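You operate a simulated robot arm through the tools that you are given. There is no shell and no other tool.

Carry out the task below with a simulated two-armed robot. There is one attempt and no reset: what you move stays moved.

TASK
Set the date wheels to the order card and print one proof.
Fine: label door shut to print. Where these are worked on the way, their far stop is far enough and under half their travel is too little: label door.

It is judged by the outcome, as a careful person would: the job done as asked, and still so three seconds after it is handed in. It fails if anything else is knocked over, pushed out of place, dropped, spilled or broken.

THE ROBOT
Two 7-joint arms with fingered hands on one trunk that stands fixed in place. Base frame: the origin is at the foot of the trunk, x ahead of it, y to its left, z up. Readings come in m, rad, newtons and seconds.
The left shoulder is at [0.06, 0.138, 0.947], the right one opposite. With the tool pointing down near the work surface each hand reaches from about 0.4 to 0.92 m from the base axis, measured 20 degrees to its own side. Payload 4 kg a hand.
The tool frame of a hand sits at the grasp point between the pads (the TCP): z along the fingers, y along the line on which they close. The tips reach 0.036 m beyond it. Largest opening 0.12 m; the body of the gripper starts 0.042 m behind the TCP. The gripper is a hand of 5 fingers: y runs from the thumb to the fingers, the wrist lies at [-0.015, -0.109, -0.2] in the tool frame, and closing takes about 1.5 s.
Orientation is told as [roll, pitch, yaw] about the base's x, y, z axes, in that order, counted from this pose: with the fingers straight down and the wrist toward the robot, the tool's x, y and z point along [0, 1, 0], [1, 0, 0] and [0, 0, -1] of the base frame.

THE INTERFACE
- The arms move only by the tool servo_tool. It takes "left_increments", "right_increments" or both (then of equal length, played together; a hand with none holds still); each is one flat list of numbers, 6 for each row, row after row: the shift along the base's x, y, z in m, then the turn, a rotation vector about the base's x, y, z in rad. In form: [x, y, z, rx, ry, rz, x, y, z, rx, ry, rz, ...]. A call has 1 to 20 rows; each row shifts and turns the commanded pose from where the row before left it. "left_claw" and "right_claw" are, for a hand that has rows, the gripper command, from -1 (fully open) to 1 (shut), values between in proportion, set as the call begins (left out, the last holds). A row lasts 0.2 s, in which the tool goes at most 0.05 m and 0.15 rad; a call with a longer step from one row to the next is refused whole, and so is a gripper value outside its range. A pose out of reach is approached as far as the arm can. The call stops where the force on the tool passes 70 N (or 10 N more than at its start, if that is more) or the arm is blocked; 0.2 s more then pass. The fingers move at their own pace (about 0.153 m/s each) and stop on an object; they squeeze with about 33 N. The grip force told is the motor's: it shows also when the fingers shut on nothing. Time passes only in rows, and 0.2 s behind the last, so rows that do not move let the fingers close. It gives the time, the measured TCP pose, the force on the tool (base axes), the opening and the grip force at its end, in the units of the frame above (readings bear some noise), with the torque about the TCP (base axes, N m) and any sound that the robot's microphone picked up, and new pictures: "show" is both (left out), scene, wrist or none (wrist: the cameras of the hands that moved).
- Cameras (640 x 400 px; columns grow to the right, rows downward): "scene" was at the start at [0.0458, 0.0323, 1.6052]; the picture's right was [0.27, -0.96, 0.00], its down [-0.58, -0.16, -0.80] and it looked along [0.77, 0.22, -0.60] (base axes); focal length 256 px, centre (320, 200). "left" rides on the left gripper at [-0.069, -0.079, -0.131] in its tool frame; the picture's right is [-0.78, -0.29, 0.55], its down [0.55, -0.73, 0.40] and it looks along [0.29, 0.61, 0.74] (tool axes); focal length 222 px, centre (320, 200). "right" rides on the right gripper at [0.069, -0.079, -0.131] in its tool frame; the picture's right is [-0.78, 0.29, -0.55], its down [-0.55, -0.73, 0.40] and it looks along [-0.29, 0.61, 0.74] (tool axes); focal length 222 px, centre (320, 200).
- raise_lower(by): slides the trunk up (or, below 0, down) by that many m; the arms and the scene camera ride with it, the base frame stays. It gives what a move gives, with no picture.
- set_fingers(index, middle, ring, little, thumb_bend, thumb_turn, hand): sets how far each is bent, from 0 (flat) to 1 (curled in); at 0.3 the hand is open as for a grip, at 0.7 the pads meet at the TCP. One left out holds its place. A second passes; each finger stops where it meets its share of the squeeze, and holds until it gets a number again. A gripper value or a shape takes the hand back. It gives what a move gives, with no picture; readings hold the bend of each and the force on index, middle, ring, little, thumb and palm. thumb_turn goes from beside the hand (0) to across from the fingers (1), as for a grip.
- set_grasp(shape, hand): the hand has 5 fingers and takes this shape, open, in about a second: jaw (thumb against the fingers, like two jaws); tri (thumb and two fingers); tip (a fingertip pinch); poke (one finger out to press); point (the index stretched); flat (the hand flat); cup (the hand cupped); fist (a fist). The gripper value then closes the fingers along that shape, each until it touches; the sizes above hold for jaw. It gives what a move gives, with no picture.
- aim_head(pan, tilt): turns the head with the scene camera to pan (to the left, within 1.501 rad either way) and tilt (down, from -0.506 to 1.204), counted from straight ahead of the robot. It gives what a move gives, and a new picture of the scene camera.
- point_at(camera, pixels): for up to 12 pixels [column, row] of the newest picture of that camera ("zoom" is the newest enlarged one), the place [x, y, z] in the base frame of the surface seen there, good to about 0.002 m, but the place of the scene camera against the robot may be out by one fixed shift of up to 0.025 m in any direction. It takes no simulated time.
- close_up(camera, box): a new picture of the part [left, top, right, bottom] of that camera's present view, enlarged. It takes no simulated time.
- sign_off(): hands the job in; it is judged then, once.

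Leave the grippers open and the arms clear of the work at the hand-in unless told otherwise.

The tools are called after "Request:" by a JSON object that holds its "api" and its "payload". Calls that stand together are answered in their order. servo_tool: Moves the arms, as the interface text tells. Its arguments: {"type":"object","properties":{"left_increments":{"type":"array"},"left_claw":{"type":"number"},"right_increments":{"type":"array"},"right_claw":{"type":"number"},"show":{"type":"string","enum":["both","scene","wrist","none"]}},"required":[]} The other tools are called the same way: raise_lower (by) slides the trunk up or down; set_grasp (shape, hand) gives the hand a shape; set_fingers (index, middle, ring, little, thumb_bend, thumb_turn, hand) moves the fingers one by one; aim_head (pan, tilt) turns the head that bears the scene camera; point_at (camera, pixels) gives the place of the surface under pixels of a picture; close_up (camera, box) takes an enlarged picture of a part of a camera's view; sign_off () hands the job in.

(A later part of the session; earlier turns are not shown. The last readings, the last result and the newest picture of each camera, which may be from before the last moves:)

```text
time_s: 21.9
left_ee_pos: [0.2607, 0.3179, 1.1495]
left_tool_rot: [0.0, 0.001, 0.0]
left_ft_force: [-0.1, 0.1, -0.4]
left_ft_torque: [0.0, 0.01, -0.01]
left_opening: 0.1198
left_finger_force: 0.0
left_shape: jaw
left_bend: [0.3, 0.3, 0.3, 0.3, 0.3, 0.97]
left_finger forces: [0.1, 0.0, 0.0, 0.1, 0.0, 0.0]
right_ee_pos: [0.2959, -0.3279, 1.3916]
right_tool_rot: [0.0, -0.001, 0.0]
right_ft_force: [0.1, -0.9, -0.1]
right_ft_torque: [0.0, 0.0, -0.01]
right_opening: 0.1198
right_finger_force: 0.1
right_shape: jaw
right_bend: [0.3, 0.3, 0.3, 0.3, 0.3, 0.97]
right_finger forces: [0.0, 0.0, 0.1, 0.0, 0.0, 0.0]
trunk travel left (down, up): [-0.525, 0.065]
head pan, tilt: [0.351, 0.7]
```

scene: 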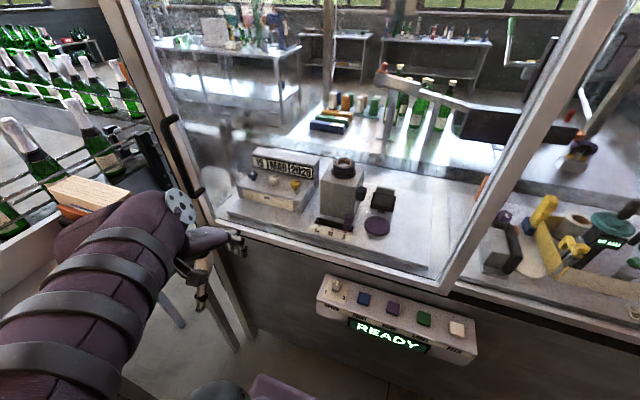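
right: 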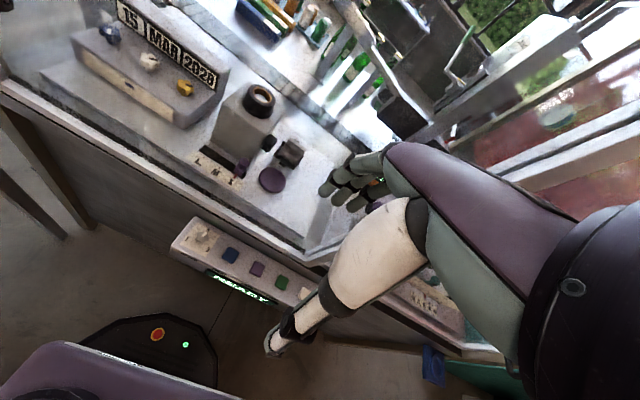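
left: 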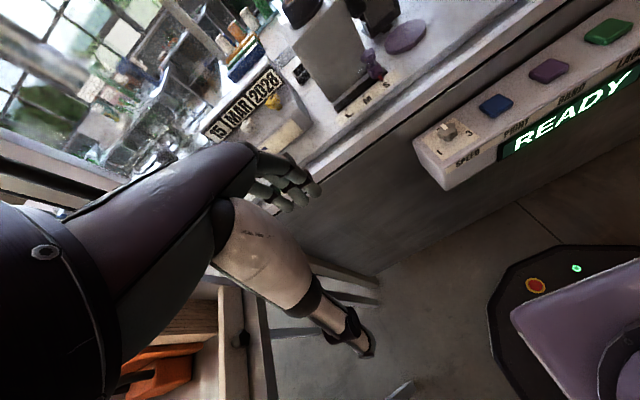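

I read matching points in both pictures: the button centres (PRINT, BAND, LABEL) and the knobs/date sign.

Request:
{"api": "point_at", "payload": {"camera": "left", "pixels": [[495, 105], [548, 70], [608, 31], [447, 131], [273, 101], [214, 140], [277, 88], [405, 36], [304, 10]]}}

Request:
{"api": "point_at", "payload": {"camera": "scene", "pixels": [[364, 299], [393, 309], [424, 319], [337, 286], [294, 184], [257, 172], [314, 165], [376, 226], [345, 165], [252, 176], [273, 180]]}}

Request:
{"api": "close_up", "payload": {"camera": "scene", "box": [220, 130, 350, 230]}}

Request:
{"api": "close_up", "payload": {"camera": "left", "box": [180, 0, 420, 170]}}

```text
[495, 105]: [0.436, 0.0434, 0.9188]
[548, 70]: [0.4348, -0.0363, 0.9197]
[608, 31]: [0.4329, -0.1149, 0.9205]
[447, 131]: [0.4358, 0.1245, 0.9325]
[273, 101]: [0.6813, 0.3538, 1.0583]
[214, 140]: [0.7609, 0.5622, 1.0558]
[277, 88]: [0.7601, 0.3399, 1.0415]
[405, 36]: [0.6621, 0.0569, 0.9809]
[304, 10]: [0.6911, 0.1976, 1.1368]
```

```text
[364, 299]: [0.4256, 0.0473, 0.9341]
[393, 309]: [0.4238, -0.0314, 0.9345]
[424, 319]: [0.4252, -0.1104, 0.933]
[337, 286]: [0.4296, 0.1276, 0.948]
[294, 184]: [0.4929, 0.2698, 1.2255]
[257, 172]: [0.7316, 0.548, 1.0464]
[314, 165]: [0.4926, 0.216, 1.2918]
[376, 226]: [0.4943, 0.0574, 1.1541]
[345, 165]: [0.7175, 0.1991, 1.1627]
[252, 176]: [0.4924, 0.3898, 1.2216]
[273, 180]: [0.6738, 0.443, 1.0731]
```

```text
4.00 times, centred on (285, 180) of scene
```

zoom: 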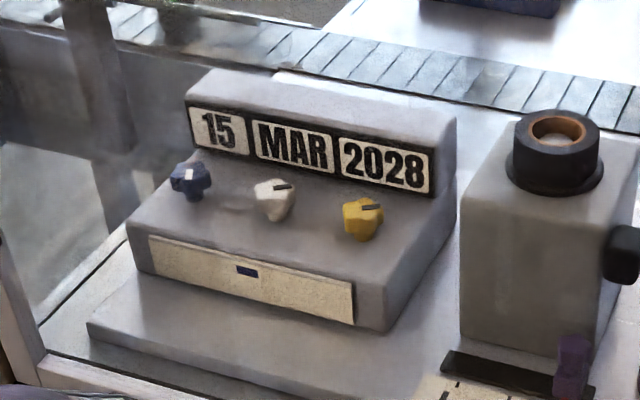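

```text
2.35 times, centred on (300, 85) of left
```

zoom: 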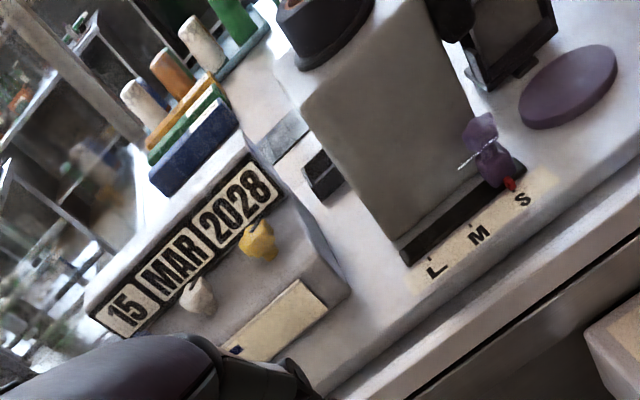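

Comparing: scene reads (−0.0095, +0.0045, +0.014) off from the wrist camera, so true = scene + (0.0095, −0.0045, −0.014). That places the handle bar at about x 0.46, y 0.565, z 1.13–1.34 and the door face at x≈0.497. I now turn the left hand so the fingers point forward with the thumb up/right (handshake), while moving toward the handle — first half.

Request:
{"api": "servo_tool", "payload": {"left_increments": [0.007, 0.008, 0.008, -0.08637, -0.08637, 0.08637, 0.007, 0.008, 0.008, -0.08637, -0.08637, 0.08637, 0.007, 0.008, 0.008, -0.08637, -0.08637, 0.08637, 0.007, 0.008, 0.008, -0.08637, -0.08637, 0.08637, 0.007, 0.008, 0.008, -0.08637, -0.08637, 0.08637, 0.007, 0.008, 0.008, -0.08637, -0.08637, 0.08637, 0.007, 0.008, 0.008, -0.08637, -0.08637, 0.08637], "show": "both"}}

```text
time_s: 23.5
left_ee_pos: [0.3118, 0.3742, 1.2051]
left_tool_rot: [-0.788, -0.338, 0.787]
left_ft_force: [-0.6, 1.1, 0.4]
left_ft_torque: [-0.01, 0.0, -0.02]
left_opening: 0.1199
left_finger_force: 0.1
left_shape: jaw
left_bend: [0.3, 0.3, 0.3, 0.3, 0.3, 0.97]
left_finger forces: [0.0, 0.1, 0.0, 0.1, 0.1, 0.0]
right_ee_pos: [0.2968, -0.3266, 1.3914]
right_tool_rot: [-0.001, -0.001, 0.001]
right_ft_force: [0.4, -0.4, -0.5]
right_ft_torque: [0.01, -0.02, -0.01]
right_opening: 0.1196
right_finger_force: 0.1
right_shape: jaw
right_bend: [0.3, 0.3, 0.3, 0.3, 0.3, 0.97]
right_finger forces: [0.1, 0.0, 0.0, 0.0, 0.0, 0.0]
trunk travel left (down, up): [-0.525, 0.065]
head pan, tilt: [0.351, 0.7]
```

scene: 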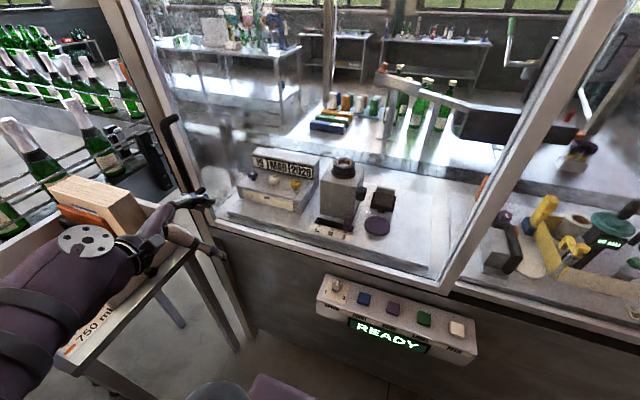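
left: 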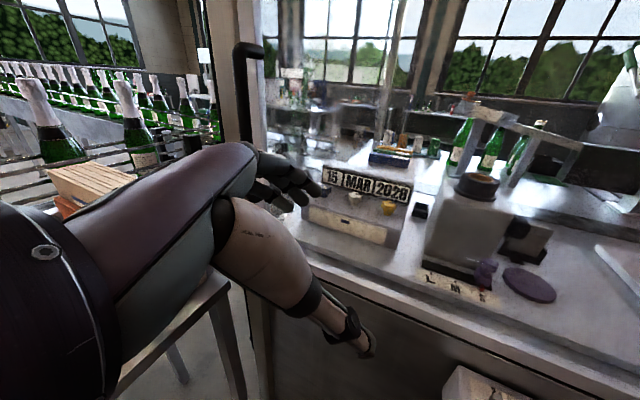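

Going well; the handle is visible in the wrist view at (245,90). Second half of the turn.

Request:
{"api": "servo_tool", "payload": {"left_increments": [0.008, 0.014, 0.008, -0.08637, -0.08637, 0.08637, 0.008, 0.014, 0.008, -0.08637, -0.08637, 0.08637, 0.008, 0.014, 0.008, -0.08637, -0.08637, 0.08637, 0.008, 0.014, 0.008, -0.08637, -0.08637, 0.08637, 0.008, 0.014, 0.008, -0.08637, -0.08637, 0.08637, 0.008, 0.014, 0.008, -0.08637, -0.08637, 0.08637, 0.008, 0.014, 0.008, -0.08637, -0.08637, 0.08637], "show": "both"}}

```text
time_s: 25.1
left_ee_pos: [0.3671, 0.4731, 1.2614]
left_tool_rot: [-1.573, 0.001, 1.573]
left_ft_force: [0.6, -0.3, 0.3]
left_ft_torque: [0.02, 0.02, -0.02]
left_opening: 0.1199
left_finger_force: 0.1
left_shape: jaw
left_bend: [0.3, 0.3, 0.3, 0.3, 0.3, 0.97]
left_finger forces: [0.0, 0.1, 0.0, 0.0, 0.0, 0.0]
right_ee_pos: [0.2965, -0.3265, 1.391]
right_tool_rot: [0.0, 0.0, 0.0]
right_ft_force: [0.9, 0.5, 0.1]
right_ft_torque: [0.01, 0.03, 0.02]
right_opening: 0.1197
right_finger_force: 0.1
right_shape: jaw
right_bend: [0.3, 0.3, 0.3, 0.3, 0.3, 0.97]
right_finger forces: [0.0, 0.0, 0.0, 0.1, 0.0, 0.1]
trunk travel left (down, up): [-0.525, 0.065]
head pan, tilt: [0.351, 0.7]
```

scene: 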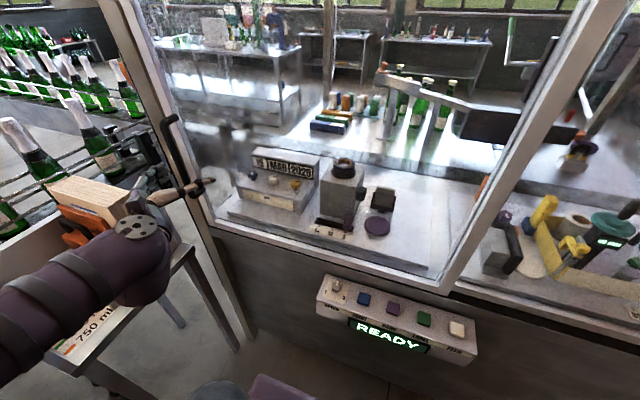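
left: 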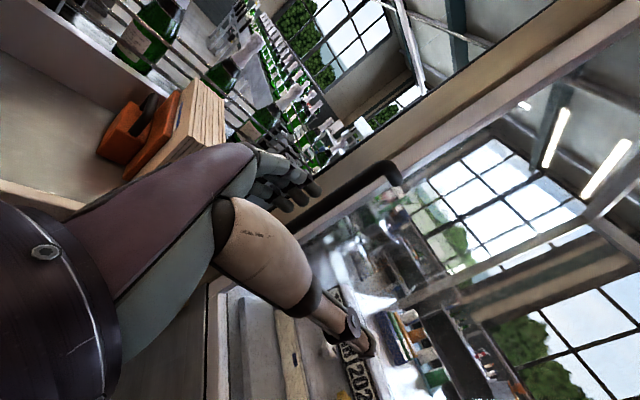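

The hand points forward with the thumb on the right side. I read the handle in the wrist view at (345,200), (370,185), (395,180) and the door stile.

Request:
{"api": "point_at", "payload": {"camera": "left", "pixels": [[330, 212], [345, 200], [360, 190], [375, 180], [392, 165], [398, 180], [312, 230], [440, 150], [420, 165]]}}

Request:
{"api": "close_up", "payload": {"camera": "left", "box": [220, 120, 460, 270]}}

```text
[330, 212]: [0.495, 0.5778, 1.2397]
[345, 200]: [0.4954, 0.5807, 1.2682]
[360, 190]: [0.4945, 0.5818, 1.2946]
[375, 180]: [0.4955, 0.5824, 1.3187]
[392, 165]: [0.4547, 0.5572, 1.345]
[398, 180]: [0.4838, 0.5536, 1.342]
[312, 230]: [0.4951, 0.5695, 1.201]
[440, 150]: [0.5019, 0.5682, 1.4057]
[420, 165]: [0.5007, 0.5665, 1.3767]
```

```text
2.67 times, centred on (340, 195) of left
```

zoom: 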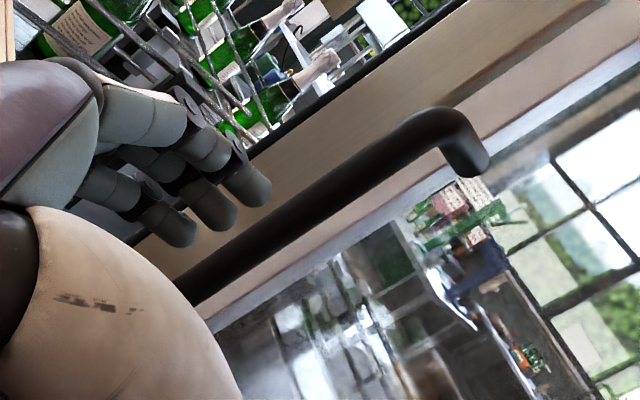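

I use the zoom picture to pick the bar's centreline precisely.

Request:
{"api": "point_at", "payload": {"camera": "zoom", "pixels": [[250, 247], [300, 210], [345, 178], [390, 148], [425, 125], [470, 155], [320, 185], [330, 205], [455, 125]]}}

```text
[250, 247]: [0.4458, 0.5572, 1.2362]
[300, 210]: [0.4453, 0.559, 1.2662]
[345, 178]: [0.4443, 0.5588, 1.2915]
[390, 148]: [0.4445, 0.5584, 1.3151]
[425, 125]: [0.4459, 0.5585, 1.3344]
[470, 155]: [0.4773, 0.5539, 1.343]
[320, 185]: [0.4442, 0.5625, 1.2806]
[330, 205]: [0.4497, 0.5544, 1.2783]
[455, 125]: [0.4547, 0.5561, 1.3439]
```

The bar's centre is at about (0.453, 0.564). I move left first (y +0.091), then forward to x≈0.445 with the open hand, so the bar comes between thumb and fingers.

Request:
{"api": "servo_tool", "payload": {"left_increments": [0, 0.045, -0.01, 0, 0, 0, 0, 0.046, -0.01, 0, 0, 0, 0.03, 0, 0, 0, 0, 0, 0.03, 0, 0, 0, 0, 0, 0.017, 0, 0, 0, 0, 0], "show": "both"}}

Request:
{"api": "close_up", "payload": {"camera": "left", "box": [200, 100, 440, 300]}}

```text
time_s: 26.3
left_ee_pos: [0.4446, 0.5633, 1.242]
left_tool_rot: [-1.57, 0.002, 1.57]
left_ft_force: [0.6, 0.0, 0.2]
left_ft_torque: [0.01, 0.0, 0.0]
left_opening: 0.1201
left_finger_force: 0.0
left_shape: jaw
left_bend: [0.3, 0.3, 0.3, 0.3, 0.3, 0.97]
left_finger forces: [0.0, 0.0, 0.1, 0.0, 0.0, 0.1]
right_ee_pos: [0.296, -0.3265, 1.3902]
right_tool_rot: [-0.001, -0.001, 0.0]
right_ft_force: [0.1, 0.8, 0.6]
right_ft_torque: [0.0, 0.01, 0.01]
right_opening: 0.1197
right_finger_force: 0.0
right_shape: jaw
right_bend: [0.3, 0.3, 0.3, 0.3, 0.3, 0.97]
right_finger forces: [0.0, 0.1, 0.0, 0.0, 0.1, 0.0]
trunk travel left (down, up): [-0.525, 0.065]
head pan, tilt: [0.351, 0.7]
```

scene: 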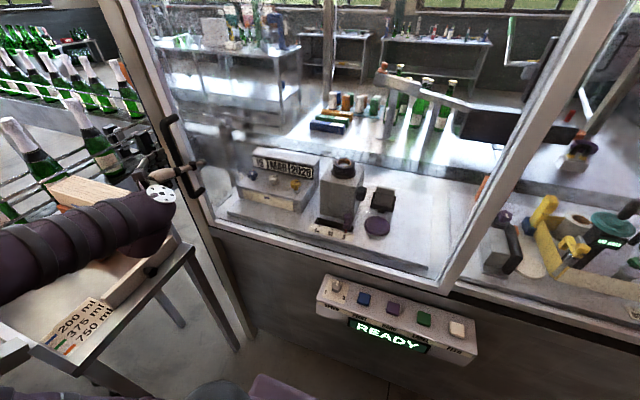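
left: 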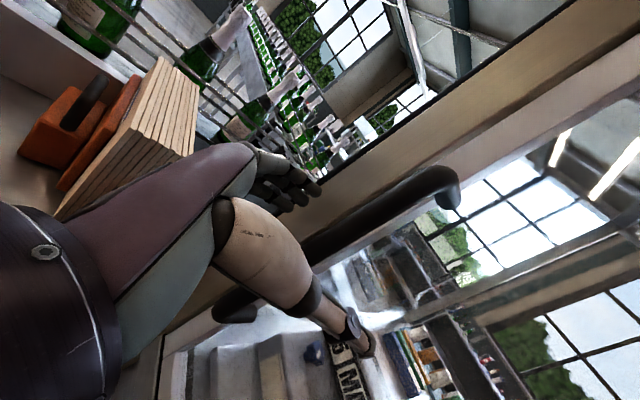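

```text
2.00 times, centred on (320, 200) of left
```

zoom: 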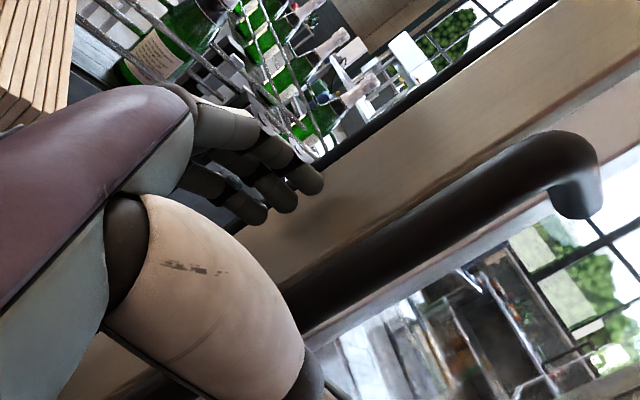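

The bar lies between fingers and thumb. I close the left hand on it.

Request:
{"api": "servo_tool", "payload": {"left_increments": [0, 0, 0, 0, 0, 0, 0, 0, 0, 0, 0, 0, 0, 0, 0, 0, 0, 0, 0, 0, 0, 0, 0, 0, 0, 0, 0, 0, 0, 0, 0, 0, 0, 0, 0, 0, 0, 0, 0, 0, 0, 0, 0, 0, 0, 0, 0, 0], "left_claw": 1, "show": "both"}}

```text
time_s: 28.1
left_ee_pos: [0.4451, 0.5633, 1.2404]
left_tool_rot: [-1.57, 0.001, 1.57]
left_ft_force: [6.9, -4.9, 0.8]
left_ft_torque: [0.17, -0.05, -0.07]
left_opening: 0.0002
left_finger_force: 32.6
left_shape: jaw
left_bend: [0.7, 0.7, 0.7, 0.7, 0.71, 1.0]
left_finger forces: [0.0, 0.0, 3.3, 3.0, 32.5, 0.0]
right_ee_pos: [0.2971, -0.3286, 1.3908]
right_tool_rot: [-0.001, 0.001, 0.001]
right_ft_force: [0.7, 0.5, -0.2]
right_ft_torque: [0.0, 0.0, -0.02]
right_opening: 0.1197
right_finger_force: 0.0
right_shape: jaw
right_bend: [0.3, 0.3, 0.3, 0.3, 0.3, 0.97]
right_finger forces: [0.0, 0.0, 0.1, 0.1, 0.1, 0.0]
trunk travel left (down, up): [-0.525, 0.065]
head pan, tilt: [0.351, 0.7]
```

scene: 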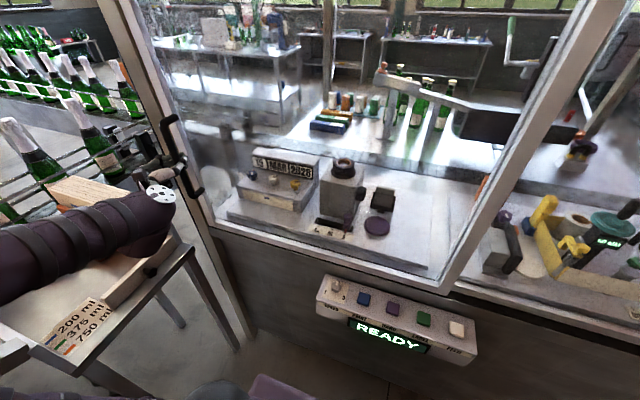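
left: 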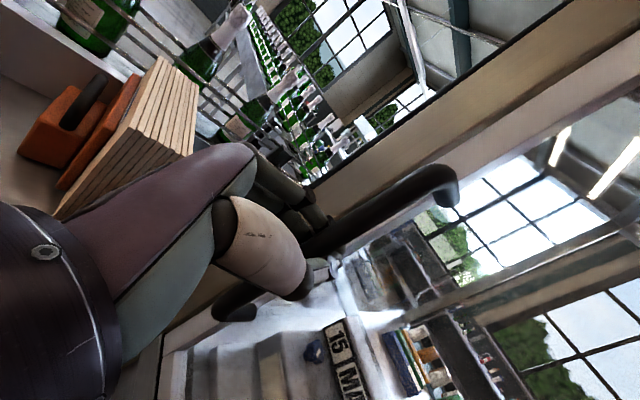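

The opening reads ~0, so the pads have met; I need to see whether the bar is enclosed.

Request:
{"api": "close_up", "payload": {"camera": "left", "box": [200, 140, 440, 340]}}

Request:
{"api": "close_up", "payload": {"camera": "scene", "box": [120, 100, 240, 220]}}

```text
2.00 times, centred on (320, 240) of left
```

zoom: 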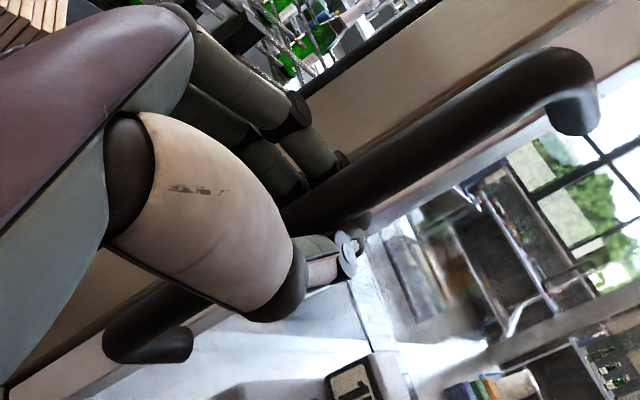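

```text
3.33 times, centred on (180, 160) of scene
```

zoom: 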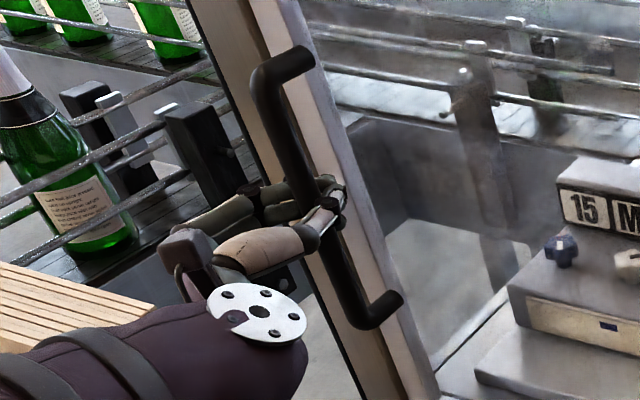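

The fingers wrap behind the bar and the thumb is over its front — a good hook. I pull the door gently right (−y) by a few cm.

Request:
{"api": "servo_tool", "payload": {"left_increments": [0, -0.01, 0, 0, 0, 0, 0, -0.015, 0, 0, 0, 0, 0, -0.02, 0, 0, 0, 0, 0, -0.02, 0, 0, 0, 0], "show": "both"}}

```text
time_s: 29.1
left_ee_pos: [0.445, 0.498, 1.2417]
left_tool_rot: [-1.569, 0.0, 1.569]
left_ft_force: [9.3, -0.6, 0.0]
left_ft_torque: [0.19, -0.04, 0.05]
left_opening: 0.0001
left_finger_force: 32.7
left_shape: jaw
left_bend: [0.7, 0.7, 0.7, 0.71, 0.72, 1.0]
left_finger forces: [0.1, 0.0, 4.1, 2.8, 0.0, 0.0]
right_ee_pos: [0.2963, -0.3288, 1.3907]
right_tool_rot: [0.0, -0.001, -0.001]
right_ft_force: [-0.3, -0.1, -0.7]
right_ft_torque: [0.03, -0.04, -0.05]
right_opening: 0.1198
right_finger_force: 0.1
right_shape: jaw
right_bend: [0.3, 0.3, 0.3, 0.3, 0.3, 0.97]
right_finger forces: [0.1, 0.0, 0.0, 0.0, 0.0, 0.1]
trunk travel left (down, up): [-0.525, 0.065]
head pan, tilt: [0.351, 0.7]
```

scene: 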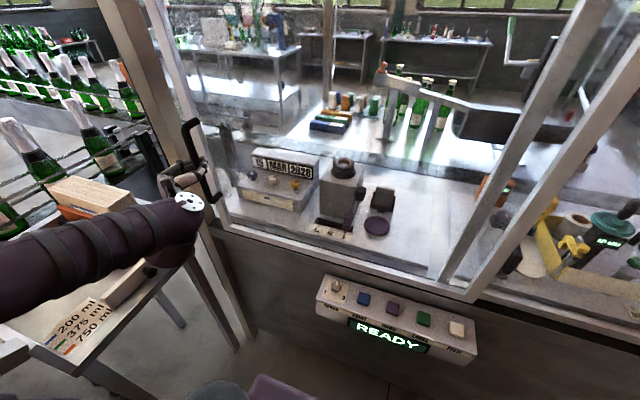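
left: 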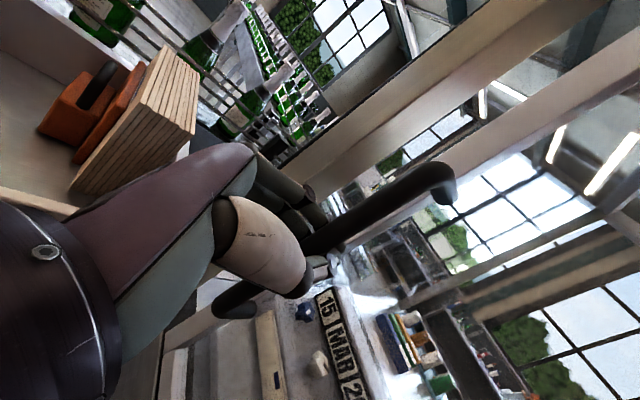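

The door slides easily to the right. I keep going another 0.3 m.

Request:
{"api": "servo_tool", "payload": {"left_increments": [0, -0.03, 0, 0, 0, 0, 0, -0.03, 0, 0, 0, 0, 0, -0.03, 0, 0, 0, 0, 0, -0.03, 0, 0, 0, 0, 0, -0.03, 0, 0, 0, 0, 0, -0.03, 0, 0, 0, 0, 0, -0.03, 0, 0, 0, 0, 0, -0.03, 0, 0, 0, 0, 0, -0.03, 0, 0, 0, 0, 0, -0.03, 0, 0, 0, 0], "show": "both"}}

```text
time_s: 31.3
left_ee_pos: [0.4455, 0.197, 1.2422]
left_tool_rot: [-1.569, -0.002, 1.566]
left_ft_force: [17.3, -0.8, 8.7]
left_ft_torque: [0.25, -0.32, -0.05]
left_opening: 0.0
left_finger_force: 32.9
left_shape: jaw
left_bend: [0.7, 0.7, 0.7, 0.71, 0.72, 1.0]
left_finger forces: [1.5, 0.0, 6.8, 3.2, 0.0, 0.0]
right_ee_pos: [0.2968, -0.3297, 1.3911]
right_tool_rot: [0.001, 0.001, 0.002]
right_ft_force: [0.0, 0.0, 0.6]
right_ft_torque: [0.01, -0.04, 0.01]
right_opening: 0.1195
right_finger_force: 0.1
right_shape: jaw
right_bend: [0.3, 0.3, 0.3, 0.3, 0.3, 0.97]
right_finger forces: [0.0, 0.0, 0.0, 0.0, 0.0, 0.1]
trunk travel left (down, up): [-0.525, 0.065]
head pan, tilt: [0.351, 0.7]
```

scene: 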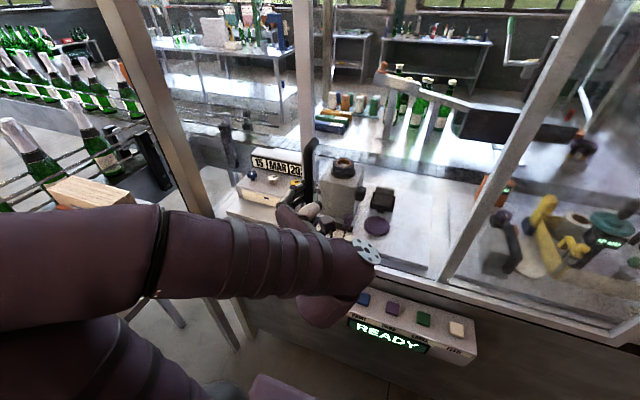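
left: 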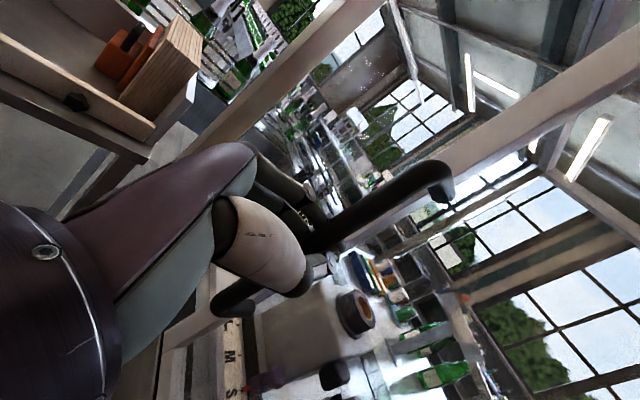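

Door now 0.365 m open. There is a mild force (17 N in x), so I go on more slowly, letting the hand yaw slightly to the right as the arm crosses the body.

Request:
{"api": "servo_tool", "payload": {"left_increments": [0, -0.02, 0, 0, 0, -0.05, 0, -0.02, 0, 0, 0, -0.05, 0, -0.02, 0, 0, 0, -0.05, 0, -0.02, 0, 0, 0, -0.05, 0, -0.02, 0, 0, 0, -0.05], "show": "both"}}

```text
time_s: 32.5
left_ee_pos: [0.446, 0.0976, 1.2418]
left_tool_rot: [-1.569, 0.001, 1.32]
left_ft_force: [14.6, 1.4, 6.0]
left_ft_torque: [0.18, -0.16, 0.15]
left_opening: 0.0001
left_finger_force: 33.2
left_shape: jaw
left_bend: [0.7, 0.7, 0.7, 0.71, 0.72, 1.0]
left_finger forces: [1.6, 0.0, 4.4, 2.8, 0.1, 0.1]
right_ee_pos: [0.2968, -0.3281, 1.3903]
right_tool_rot: [0.001, 0.003, 0.001]
right_ft_force: [0.9, -0.7, -0.4]
right_ft_torque: [-0.02, -0.01, 0.02]
right_opening: 0.1201
right_finger_force: 0.0
right_shape: jaw
right_bend: [0.3, 0.3, 0.3, 0.3, 0.3, 0.97]
right_finger forces: [0.0, 0.1, 0.0, 0.1, 0.0, 0.0]
trunk travel left (down, up): [-0.525, 0.065]
head pan, tilt: [0.351, 0.7]
```

scene: 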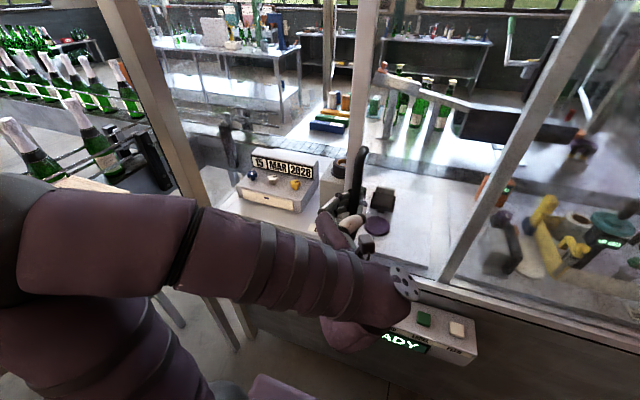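
left: 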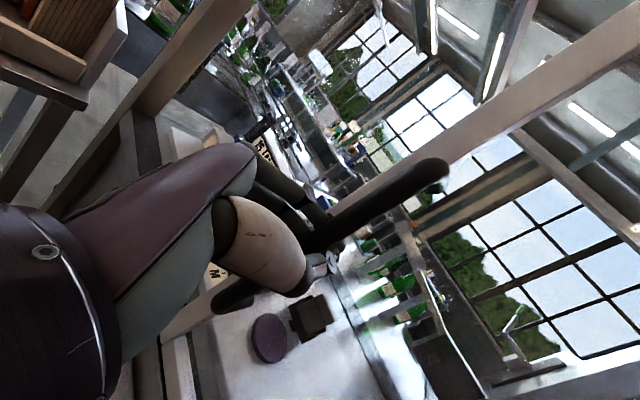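

0.465 m open. Continue a further 0.1 m with more yaw.

Request:
{"api": "servo_tool", "payload": {"left_increments": [0, -0.02, 0, 0, 0, -0.06, 0, -0.02, 0, 0, 0, -0.06, 0, -0.02, 0, 0, 0, -0.06, 0, -0.02, 0, 0, 0, -0.06, 0, -0.02, 0, 0, 0, -0.06], "show": "both"}}

```text
time_s: 33.7
left_ee_pos: [0.4449, -0.0043, 1.2418]
left_tool_rot: [-1.57, 0.001, 1.02]
left_ft_force: [12.6, 0.7, -1.7]
left_ft_torque: [0.14, -0.1, 0.1]
left_opening: 0.0001
left_finger_force: 33.5
left_shape: jaw
left_bend: [0.7, 0.7, 0.7, 0.71, 0.72, 1.0]
left_finger forces: [3.2, 0.1, 3.8, 2.6, 0.0, 0.0]
right_ee_pos: [0.2972, -0.3279, 1.3896]
right_tool_rot: [-0.001, 0.002, -0.001]
right_ft_force: [-0.2, -0.9, -1.1]
right_ft_torque: [0.07, 0.01, 0.0]
right_opening: 0.1199
right_finger_force: 0.1
right_shape: jaw
right_bend: [0.3, 0.3, 0.3, 0.3, 0.3, 0.97]
right_finger forces: [0.0, 0.0, 0.0, 0.0, 0.0, 0.0]
trunk travel left (down, up): [-0.525, 0.065]
head pan, tilt: [0.351, 0.7]
```

scene: 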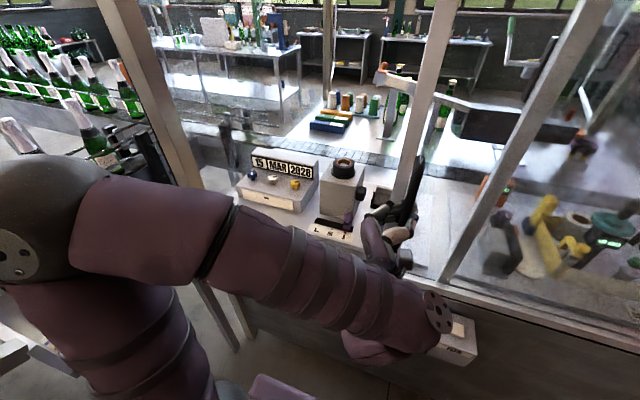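
left: 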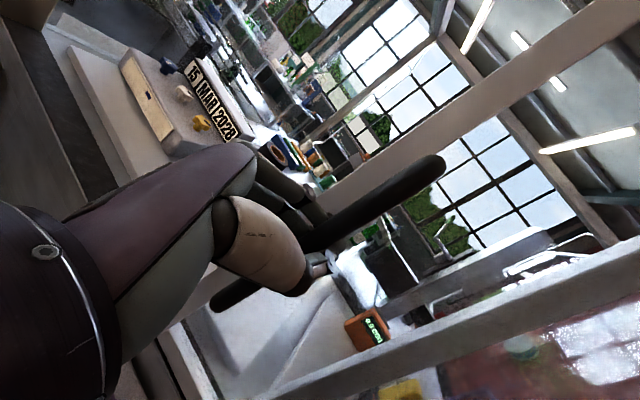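

0.567 m open. I push on for the far stop with a few more rows.

Request:
{"api": "servo_tool", "payload": {"left_increments": [0, -0.02, 0, 0, 0, -0.06, 0, -0.02, 0, 0, 0, -0.06, 0, -0.02, 0, 0, 0, -0.06, 0, -0.02, 0, 0, 0, -0.06], "show": "scene"}}

```text
time_s: 34.7
left_ee_pos: [0.4452, -0.0843, 1.2415]
left_tool_rot: [-1.572, 0.003, 0.778]
left_ft_force: [14.5, -0.7, 2.1]
left_ft_torque: [0.08, -0.18, 0.1]
left_opening: 0.0
left_finger_force: 32.9
left_shape: jaw
left_bend: [0.7, 0.7, 0.7, 0.71, 0.73, 1.0]
left_finger forces: [5.2, 0.1, 4.5, 2.8, 0.0, 0.0]
right_ee_pos: [0.2984, -0.3282, 1.3906]
right_tool_rot: [0.001, 0.002, -0.001]
right_ft_force: [0.0, 0.8, 0.4]
right_ft_torque: [0.02, -0.01, 0.0]
right_opening: 0.1197
right_finger_force: 0.0
right_shape: jaw
right_bend: [0.3, 0.3, 0.3, 0.3, 0.3, 0.97]
right_finger forces: [0.0, 0.1, 0.0, 0.0, 0.0, 0.0]
trunk travel left (down, up): [-0.525, 0.065]
head pan, tilt: [0.351, 0.7]
```

scene: 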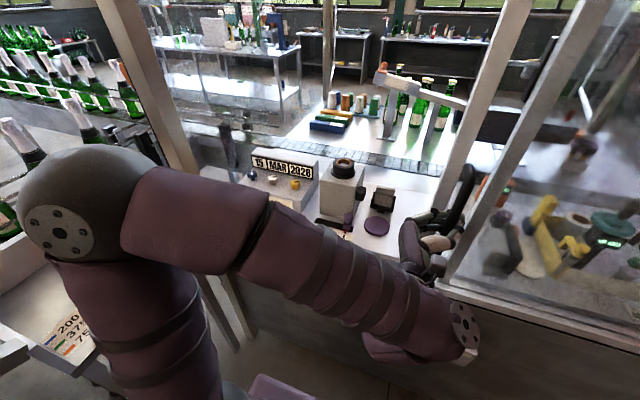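

The door is 0.647 m open — at or near its far stop. I half-open the left hand to release the bar without its fingers pressing on the door stile.

Request:
{"api": "servo_tool", "payload": {"left_increments": [0, 0, 0, 0, 0, 0.06, 0, 0, 0, 0, 0, 0.06, 0, 0, 0, 0, 0, 0.06, 0, 0, 0, 0, 0, 0.06, 0, 0, 0, 0, 0, 0], "left_claw": 0.1, "show": "both"}}

Request:
{"api": "close_up", "payload": {"camera": "left", "box": [200, 100, 480, 340]}}

```text
time_s: 35.9
left_ee_pos: [0.4444, -0.081, 1.2422]
left_tool_rot: [-1.57, 0.0, 1.023]
left_ft_force: [0.5, -0.9, -0.3]
left_ft_torque: [-0.04, 0.02, -0.01]
left_opening: 0.0537
left_finger_force: 0.0
left_shape: jaw
left_bend: [0.44, 0.48, 0.46, 0.7, 0.61, 1.0]
left_finger forces: [0.0, 0.1, 0.0, 0.0, 0.0, 0.1]
right_ee_pos: [0.2967, -0.3275, 1.3909]
right_tool_rot: [0.001, 0.0, 0.001]
right_ft_force: [-0.4, 0.4, -0.4]
right_ft_torque: [0.03, 0.03, 0.0]
right_opening: 0.1195
right_finger_force: 0.0
right_shape: jaw
right_bend: [0.3, 0.3, 0.3, 0.3, 0.3, 0.97]
right_finger forces: [0.0, 0.0, 0.0, 0.1, 0.0, 0.0]
trunk travel left (down, up): [-0.525, 0.065]
head pan, tilt: [0.351, 0.7]
```

scene: 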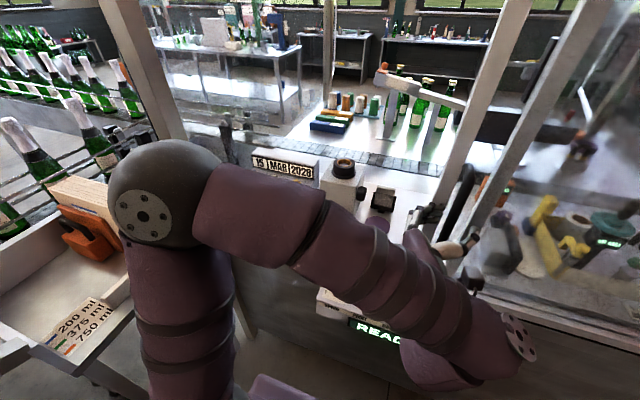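
left: 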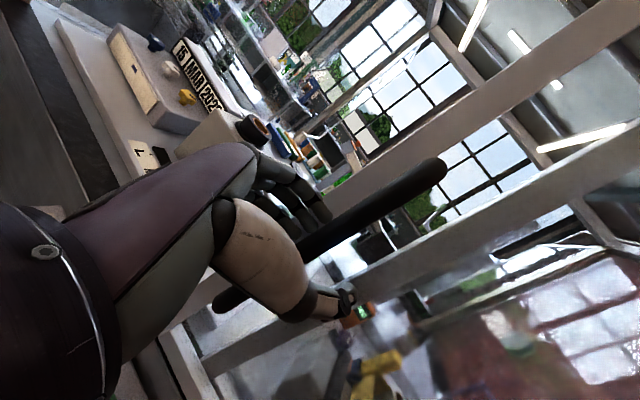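

```text
1.67 times, centred on (340, 220) of left
```

zoom: 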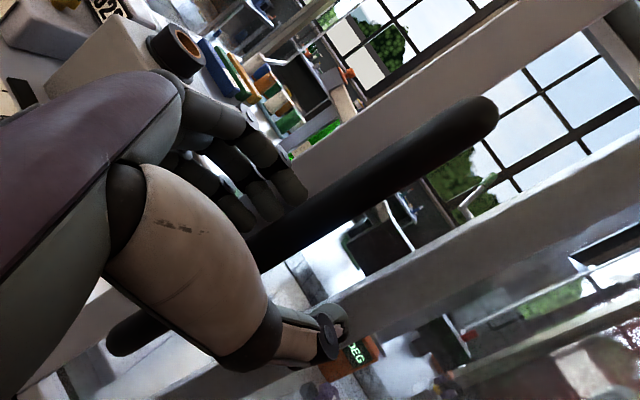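

The bar is free between fingers and thumb. I back the hand out along its own axis.

Request:
{"api": "servo_tool", "payload": {"left_increments": [-0.0256, 0.0157, 0, 0, 0, 0, -0.0256, 0.0157, 0, 0, 0, 0, -0.0256, 0.0157, 0, 0, 0, 0, -0.0256, 0.0157, 0, 0, 0, 0], "left_claw": -0.4, "show": "both"}}

```text
time_s: 36.9
left_ee_pos: [0.3413, -0.0171, 1.2419]
left_tool_rot: [-1.573, 0.001, 1.021]
left_ft_force: [0.0, -0.2, 0.6]
left_ft_torque: [-0.01, 0.03, 0.0]
left_opening: 0.0837
left_finger_force: 0.1
left_shape: jaw
left_bend: [0.35, 0.38, 0.37, 0.59, 0.42, 0.99]
left_finger forces: [0.0, 0.1, 0.0, 0.0, 0.0, 0.0]
right_ee_pos: [0.296, -0.3277, 1.3912]
right_tool_rot: [0.0, 0.0, 0.0]
right_ft_force: [-0.4, -0.6, -0.4]
right_ft_torque: [0.02, -0.04, 0.0]
right_opening: 0.1195
right_finger_force: 0.0
right_shape: jaw
right_bend: [0.3, 0.3, 0.3, 0.3, 0.3, 0.97]
right_finger forces: [0.0, 0.0, 0.0, 0.1, 0.0, 0.1]
trunk travel left (down, up): [-0.525, 0.065]
head pan, tilt: [0.351, 0.7]
```

scene: 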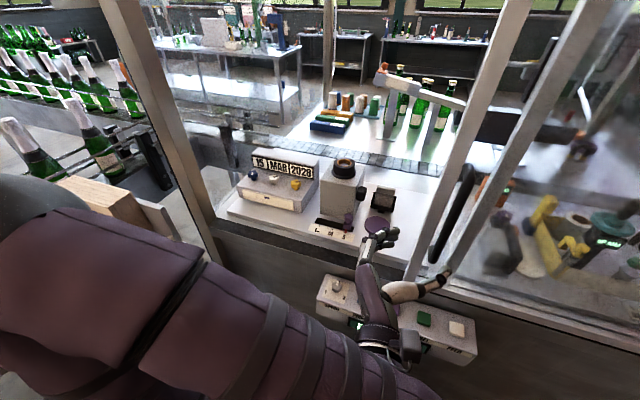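
left: 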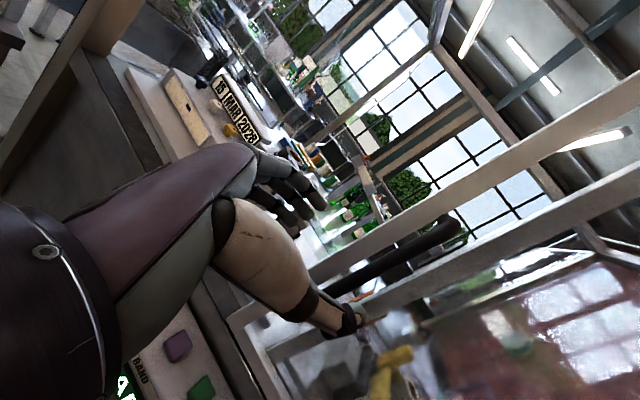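

Clear. I now swing the left hand back to fingers-down and to about (0.33, 0.34, 1.31), in front of the open bay.

Request:
{"api": "servo_tool", "payload": {"left_increments": [0, 0.02, 0.004, 0, 0, 0.1375, 0, 0.02, 0.004, 0, 0, 0.1375, 0, 0.02, 0.004, 0, 0, 0.1375, 0, 0.02, 0.004, 0, 0, 0.1375, 0, 0.02, 0.004, 0.08637, 0.08637, -0.08637, 0, 0.02, 0.004, 0.08637, 0.08637, -0.08637, 0, 0.02, 0.004, 0.08637, 0.08637, -0.08637, 0, 0.02, 0.004, 0.08637, 0.08637, -0.08637, 0, 0.02, 0.004, 0.08637, 0.08637, -0.08637, 0, 0.02, 0.004, 0.08637, 0.08637, -0.08637, 0, 0.02, 0.004, 0.08637, 0.08637, -0.08637, 0, 0.02, 0.004, 0.08637, 0.08637, -0.08637, 0, 0.02, 0.004, 0.08637, 0.08637, -0.08637, 0, 0.02, 0.004, 0.08637, 0.08637, -0.08637, 0, 0.02, 0.004, 0.08637, 0.08637, -0.08637, 0, 0.02, 0.004, 0.08637, 0.08637, -0.08637, 0, 0.02, 0.004, 0.08637, 0.08637, -0.08637, 0, 0.02, 0.004, 0.08637, 0.08637, -0.08637], "show": "both"}}

```text
time_s: 40.7
left_ee_pos: [0.341, 0.342, 1.3139]
left_tool_rot: [0.001, 0.002, -0.002]
left_ft_force: [0.6, 0.3, -0.3]
left_ft_torque: [0.02, 0.0, 0.01]
left_opening: 0.0836
left_finger_force: 0.1
left_shape: jaw
left_bend: [0.35, 0.38, 0.37, 0.59, 0.42, 0.99]
left_finger forces: [0.0, 0.0, 0.1, 0.1, 0.1, 0.0]
right_ee_pos: [0.2957, -0.3267, 1.3913]
right_tool_rot: [0.001, 0.0, 0.0]
right_ft_force: [0.0, 0.1, 0.4]
right_ft_torque: [0.02, 0.05, 0.01]
right_opening: 0.1197
right_finger_force: 0.1
right_shape: jaw
right_bend: [0.3, 0.3, 0.3, 0.3, 0.3, 0.97]
right_finger forces: [0.0, 0.0, 0.1, 0.0, 0.0, 0.0]
trunk travel left (down, up): [-0.525, 0.065]
head pan, tilt: [0.351, 0.7]
```

scene: 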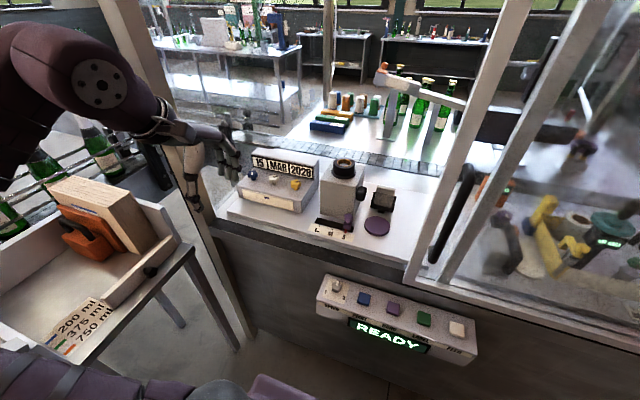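
left: 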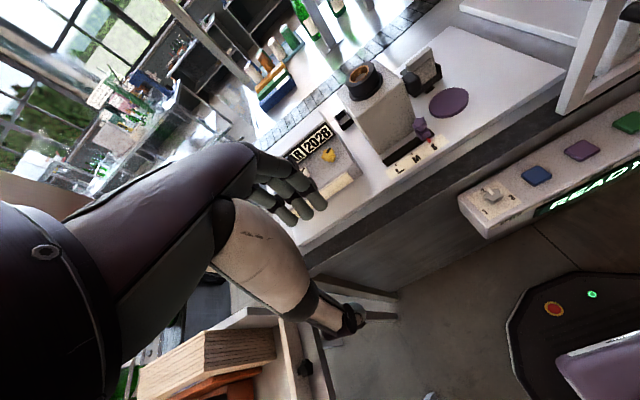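

Now with the glass out of the way I examine the date unit closely in the scene camera.

Request:
{"api": "close_up", "payload": {"camera": "scene", "box": [230, 140, 330, 220]}}

Request:
{"api": "point_at", "payload": {"camera": "scene", "pixels": [[252, 175], [273, 179], [295, 184], [262, 185], [284, 190], [303, 193], [262, 176], [283, 180], [275, 168], [268, 203], [310, 160], [240, 188]]}}

```text
5.00 times, centred on (280, 180) of scene
```

zoom: 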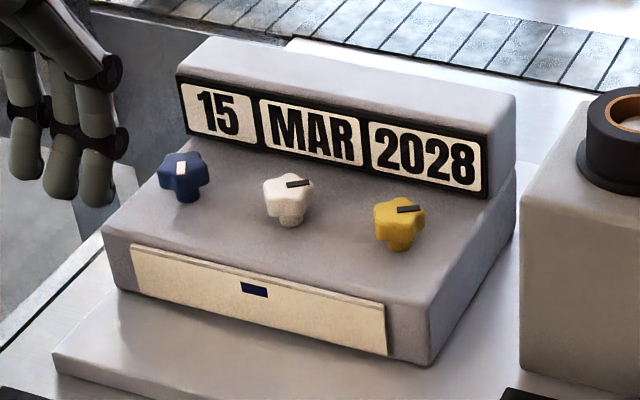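

```text
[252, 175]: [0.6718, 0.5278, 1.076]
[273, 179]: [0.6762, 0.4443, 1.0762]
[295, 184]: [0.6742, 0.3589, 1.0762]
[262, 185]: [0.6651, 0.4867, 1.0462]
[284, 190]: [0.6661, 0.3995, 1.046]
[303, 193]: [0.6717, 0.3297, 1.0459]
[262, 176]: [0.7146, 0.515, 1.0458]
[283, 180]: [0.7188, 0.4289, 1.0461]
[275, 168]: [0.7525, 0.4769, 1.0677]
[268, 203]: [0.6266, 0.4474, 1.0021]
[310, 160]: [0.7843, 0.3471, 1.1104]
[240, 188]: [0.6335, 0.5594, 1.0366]
```

The knob deck is flat at true z≈1.032, knob tops at ≈1.062, knobs ~0.036 m wide, 0.084 m apart. I read the knob centres from the zoom picture, and shape the left hand into a fingertip pinch to see how it looks.

Request:
{"api": "point_at", "payload": {"camera": "zoom", "pixels": [[182, 168], [181, 156], [205, 172], [160, 178], [182, 188], [287, 185], [310, 183], [265, 192], [287, 205], [398, 210], [423, 210], [377, 220]]}}

Request:
{"api": "set_grasp", "payload": {"hand": "left", "shape": "tip"}}

Request:
{"api": "servo_tool", "payload": {"left_increments": [0, 0, 0, 0, 0, 0], "show": "both"}}

```text
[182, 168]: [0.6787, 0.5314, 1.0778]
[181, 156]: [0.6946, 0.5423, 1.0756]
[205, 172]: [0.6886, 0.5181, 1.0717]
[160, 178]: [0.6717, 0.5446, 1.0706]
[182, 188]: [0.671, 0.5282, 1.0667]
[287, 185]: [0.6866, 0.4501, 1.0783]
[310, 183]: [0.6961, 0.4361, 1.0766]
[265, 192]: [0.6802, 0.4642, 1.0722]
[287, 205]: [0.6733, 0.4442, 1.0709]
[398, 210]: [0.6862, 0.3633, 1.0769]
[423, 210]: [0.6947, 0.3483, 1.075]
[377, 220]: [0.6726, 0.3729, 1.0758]
```

```text
time_s: 41.6
left_ee_pos: [0.3399, 0.3422, 1.3136]
left_tool_rot: [-0.001, -0.002, 0.001]
left_ft_force: [-0.5, 0.5, -0.5]
left_ft_torque: [-0.01, -0.02, -0.01]
left_opening: 0.1201
left_finger_force: 0.1
left_shape: tip
left_bend: [0.31, 0.98, 0.99, 0.99, 0.3, 0.97]
left_finger forces: [0.1, 0.0, 0.1, 0.0, 0.0, 0.0]
right_ee_pos: [0.2949, -0.3271, 1.3905]
right_tool_rot: [0.0, 0.0, 0.002]
right_ft_force: [0.2, -0.1, -0.1]
right_ft_torque: [-0.01, 0.02, 0.0]
right_opening: 0.1198
right_finger_force: 0.1
right_shape: jaw
right_bend: [0.3, 0.3, 0.3, 0.3, 0.3, 0.97]
right_finger forces: [0.0, 0.0, 0.0, 0.0, 0.0, 0.1]
trunk travel left (down, up): [-0.525, 0.065]
head pan, tilt: [0.351, 0.7]
```

```text
time_s: 42.0
left_ee_pos: [0.3397, 0.3419, 1.3138]
left_tool_rot: [-0.001, 0.001, -0.001]
left_ft_force: [1.0, -0.4, -0.1]
left_ft_torque: [-0.02, -0.04, -0.03]
left_opening: 0.1202
left_finger_force: 0.2
left_shape: tip
left_bend: [0.31, 0.98, 0.99, 0.99, 0.3, 0.97]
left_finger forces: [0.0, 0.0, 0.0, 0.0, 0.0, 0.0]
right_ee_pos: [0.2955, -0.3273, 1.3902]
right_tool_rot: [-0.001, -0.001, -0.001]
right_ft_force: [0.4, 0.5, 0.0]
right_ft_torque: [0.01, 0.04, 0.0]
right_opening: 0.1195
right_finger_force: 0.1
right_shape: jaw
right_bend: [0.3, 0.3, 0.3, 0.3, 0.3, 0.97]
right_finger forces: [0.0, 0.0, 0.0, 0.1, 0.0, 0.1]
trunk travel left (down, up): [-0.525, 0.065]
head pan, tilt: [0.351, 0.7]
```

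scene: 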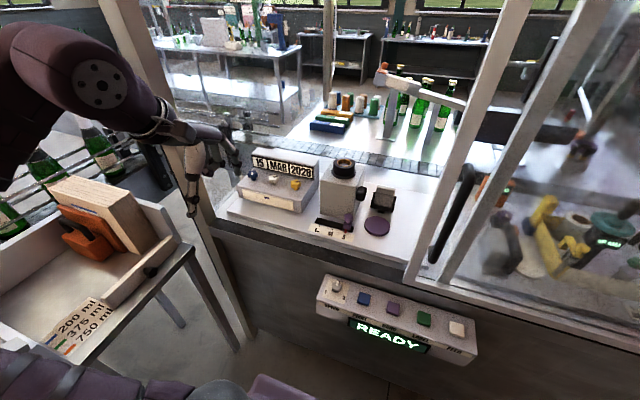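
left: 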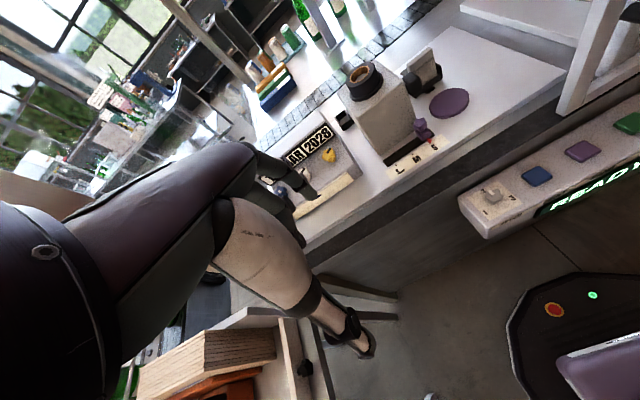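

I close the pinch in the air to see where fingertip and thumb meet relative to the TCP (which should project to about (314,244) in the wrist view).

Request:
{"api": "servo_tool", "payload": {"left_increments": [0, 0, 0, 0, 0, 0, 0, 0, 0, 0, 0, 0, 0, 0, 0, 0, 0, 0, 0, 0, 0, 0, 0, 0, 0, 0, 0, 0, 0, 0, 0, 0, 0, 0, 0, 0], "left_claw": 0.4, "show": "wrist"}}

Request:
{"api": "close_up", "payload": {"camera": "left", "box": [200, 120, 440, 370]}}

```text
time_s: 43.4
left_ee_pos: [0.3409, 0.3421, 1.3148]
left_tool_rot: [-0.001, 0.002, 0.0]
left_ft_force: [0.6, 0.9, 0.1]
left_ft_torque: [0.01, 0.0, 0.02]
left_opening: 0.0366
left_finger_force: 0.0
left_shape: tip
left_bend: [0.52, 0.98, 0.99, 0.99, 0.68, 1.0]
left_finger forces: [0.1, 0.0, 0.0, 0.1, 0.0, 0.0]
right_ee_pos: [0.2949, -0.3279, 1.391]
right_tool_rot: [0.0, 0.001, 0.001]
right_ft_force: [0.3, -0.4, 0.7]
right_ft_torque: [0.03, 0.0, 0.02]
right_opening: 0.1197
right_finger_force: 0.1
right_shape: jaw
right_bend: [0.3, 0.3, 0.3, 0.3, 0.3, 0.97]
right_finger forces: [0.0, 0.0, 0.1, 0.0, 0.0, 0.0]
trunk travel left (down, up): [-0.525, 0.065]
head pan, tilt: [0.351, 0.7]
```

left: 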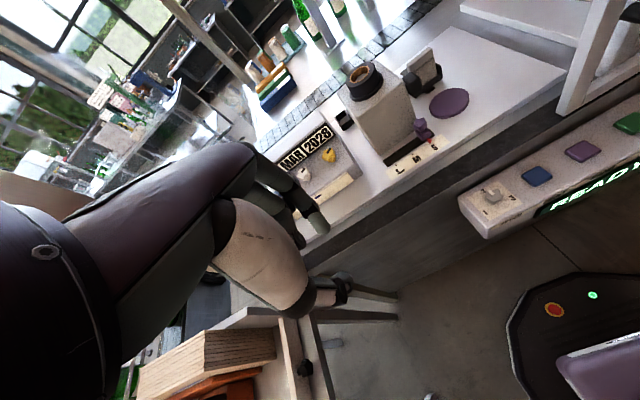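

```text
1.60 times, centred on (320, 245) of left
```

zoom: 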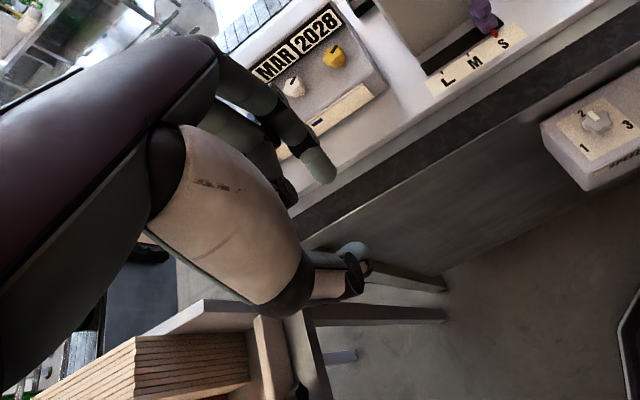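

I read the fingertip and thumb-tip positions in the wrist view.

Request:
{"api": "point_at", "payload": {"camera": "zoom", "pixels": [[320, 165], [328, 180], [310, 150], [362, 250], [370, 268], [345, 255], [322, 178]]}}

```text
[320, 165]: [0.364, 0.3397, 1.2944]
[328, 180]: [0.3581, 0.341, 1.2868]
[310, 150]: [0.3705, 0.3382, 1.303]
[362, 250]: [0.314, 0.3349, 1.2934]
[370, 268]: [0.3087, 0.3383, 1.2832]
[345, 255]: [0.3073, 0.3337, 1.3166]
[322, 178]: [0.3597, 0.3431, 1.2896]
```

Index tip and thumb tip are symmetric about the TCP line — good. I check how far the curled fingers hang down relative to the tips.

Request:
{"api": "close_up", "payload": {"camera": "scene", "box": [170, 110, 270, 220]}}

Request:
{"api": "point_at", "payload": {"camera": "left", "pixels": [[301, 240], [297, 232], [290, 215], [280, 200], [318, 222], [300, 190], [290, 178]]}}

```text
3.64 times, centred on (220, 165) of scene
```

zoom: 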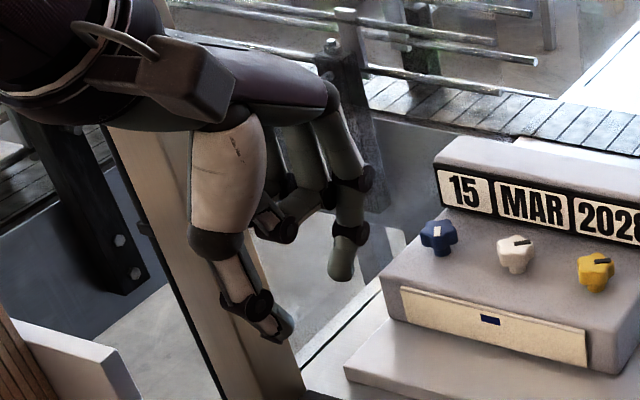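

```text
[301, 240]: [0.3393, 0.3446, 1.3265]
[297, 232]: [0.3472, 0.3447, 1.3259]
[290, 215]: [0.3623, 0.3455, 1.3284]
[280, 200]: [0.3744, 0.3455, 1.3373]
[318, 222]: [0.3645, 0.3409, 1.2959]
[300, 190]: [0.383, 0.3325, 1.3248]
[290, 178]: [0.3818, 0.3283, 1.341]
```

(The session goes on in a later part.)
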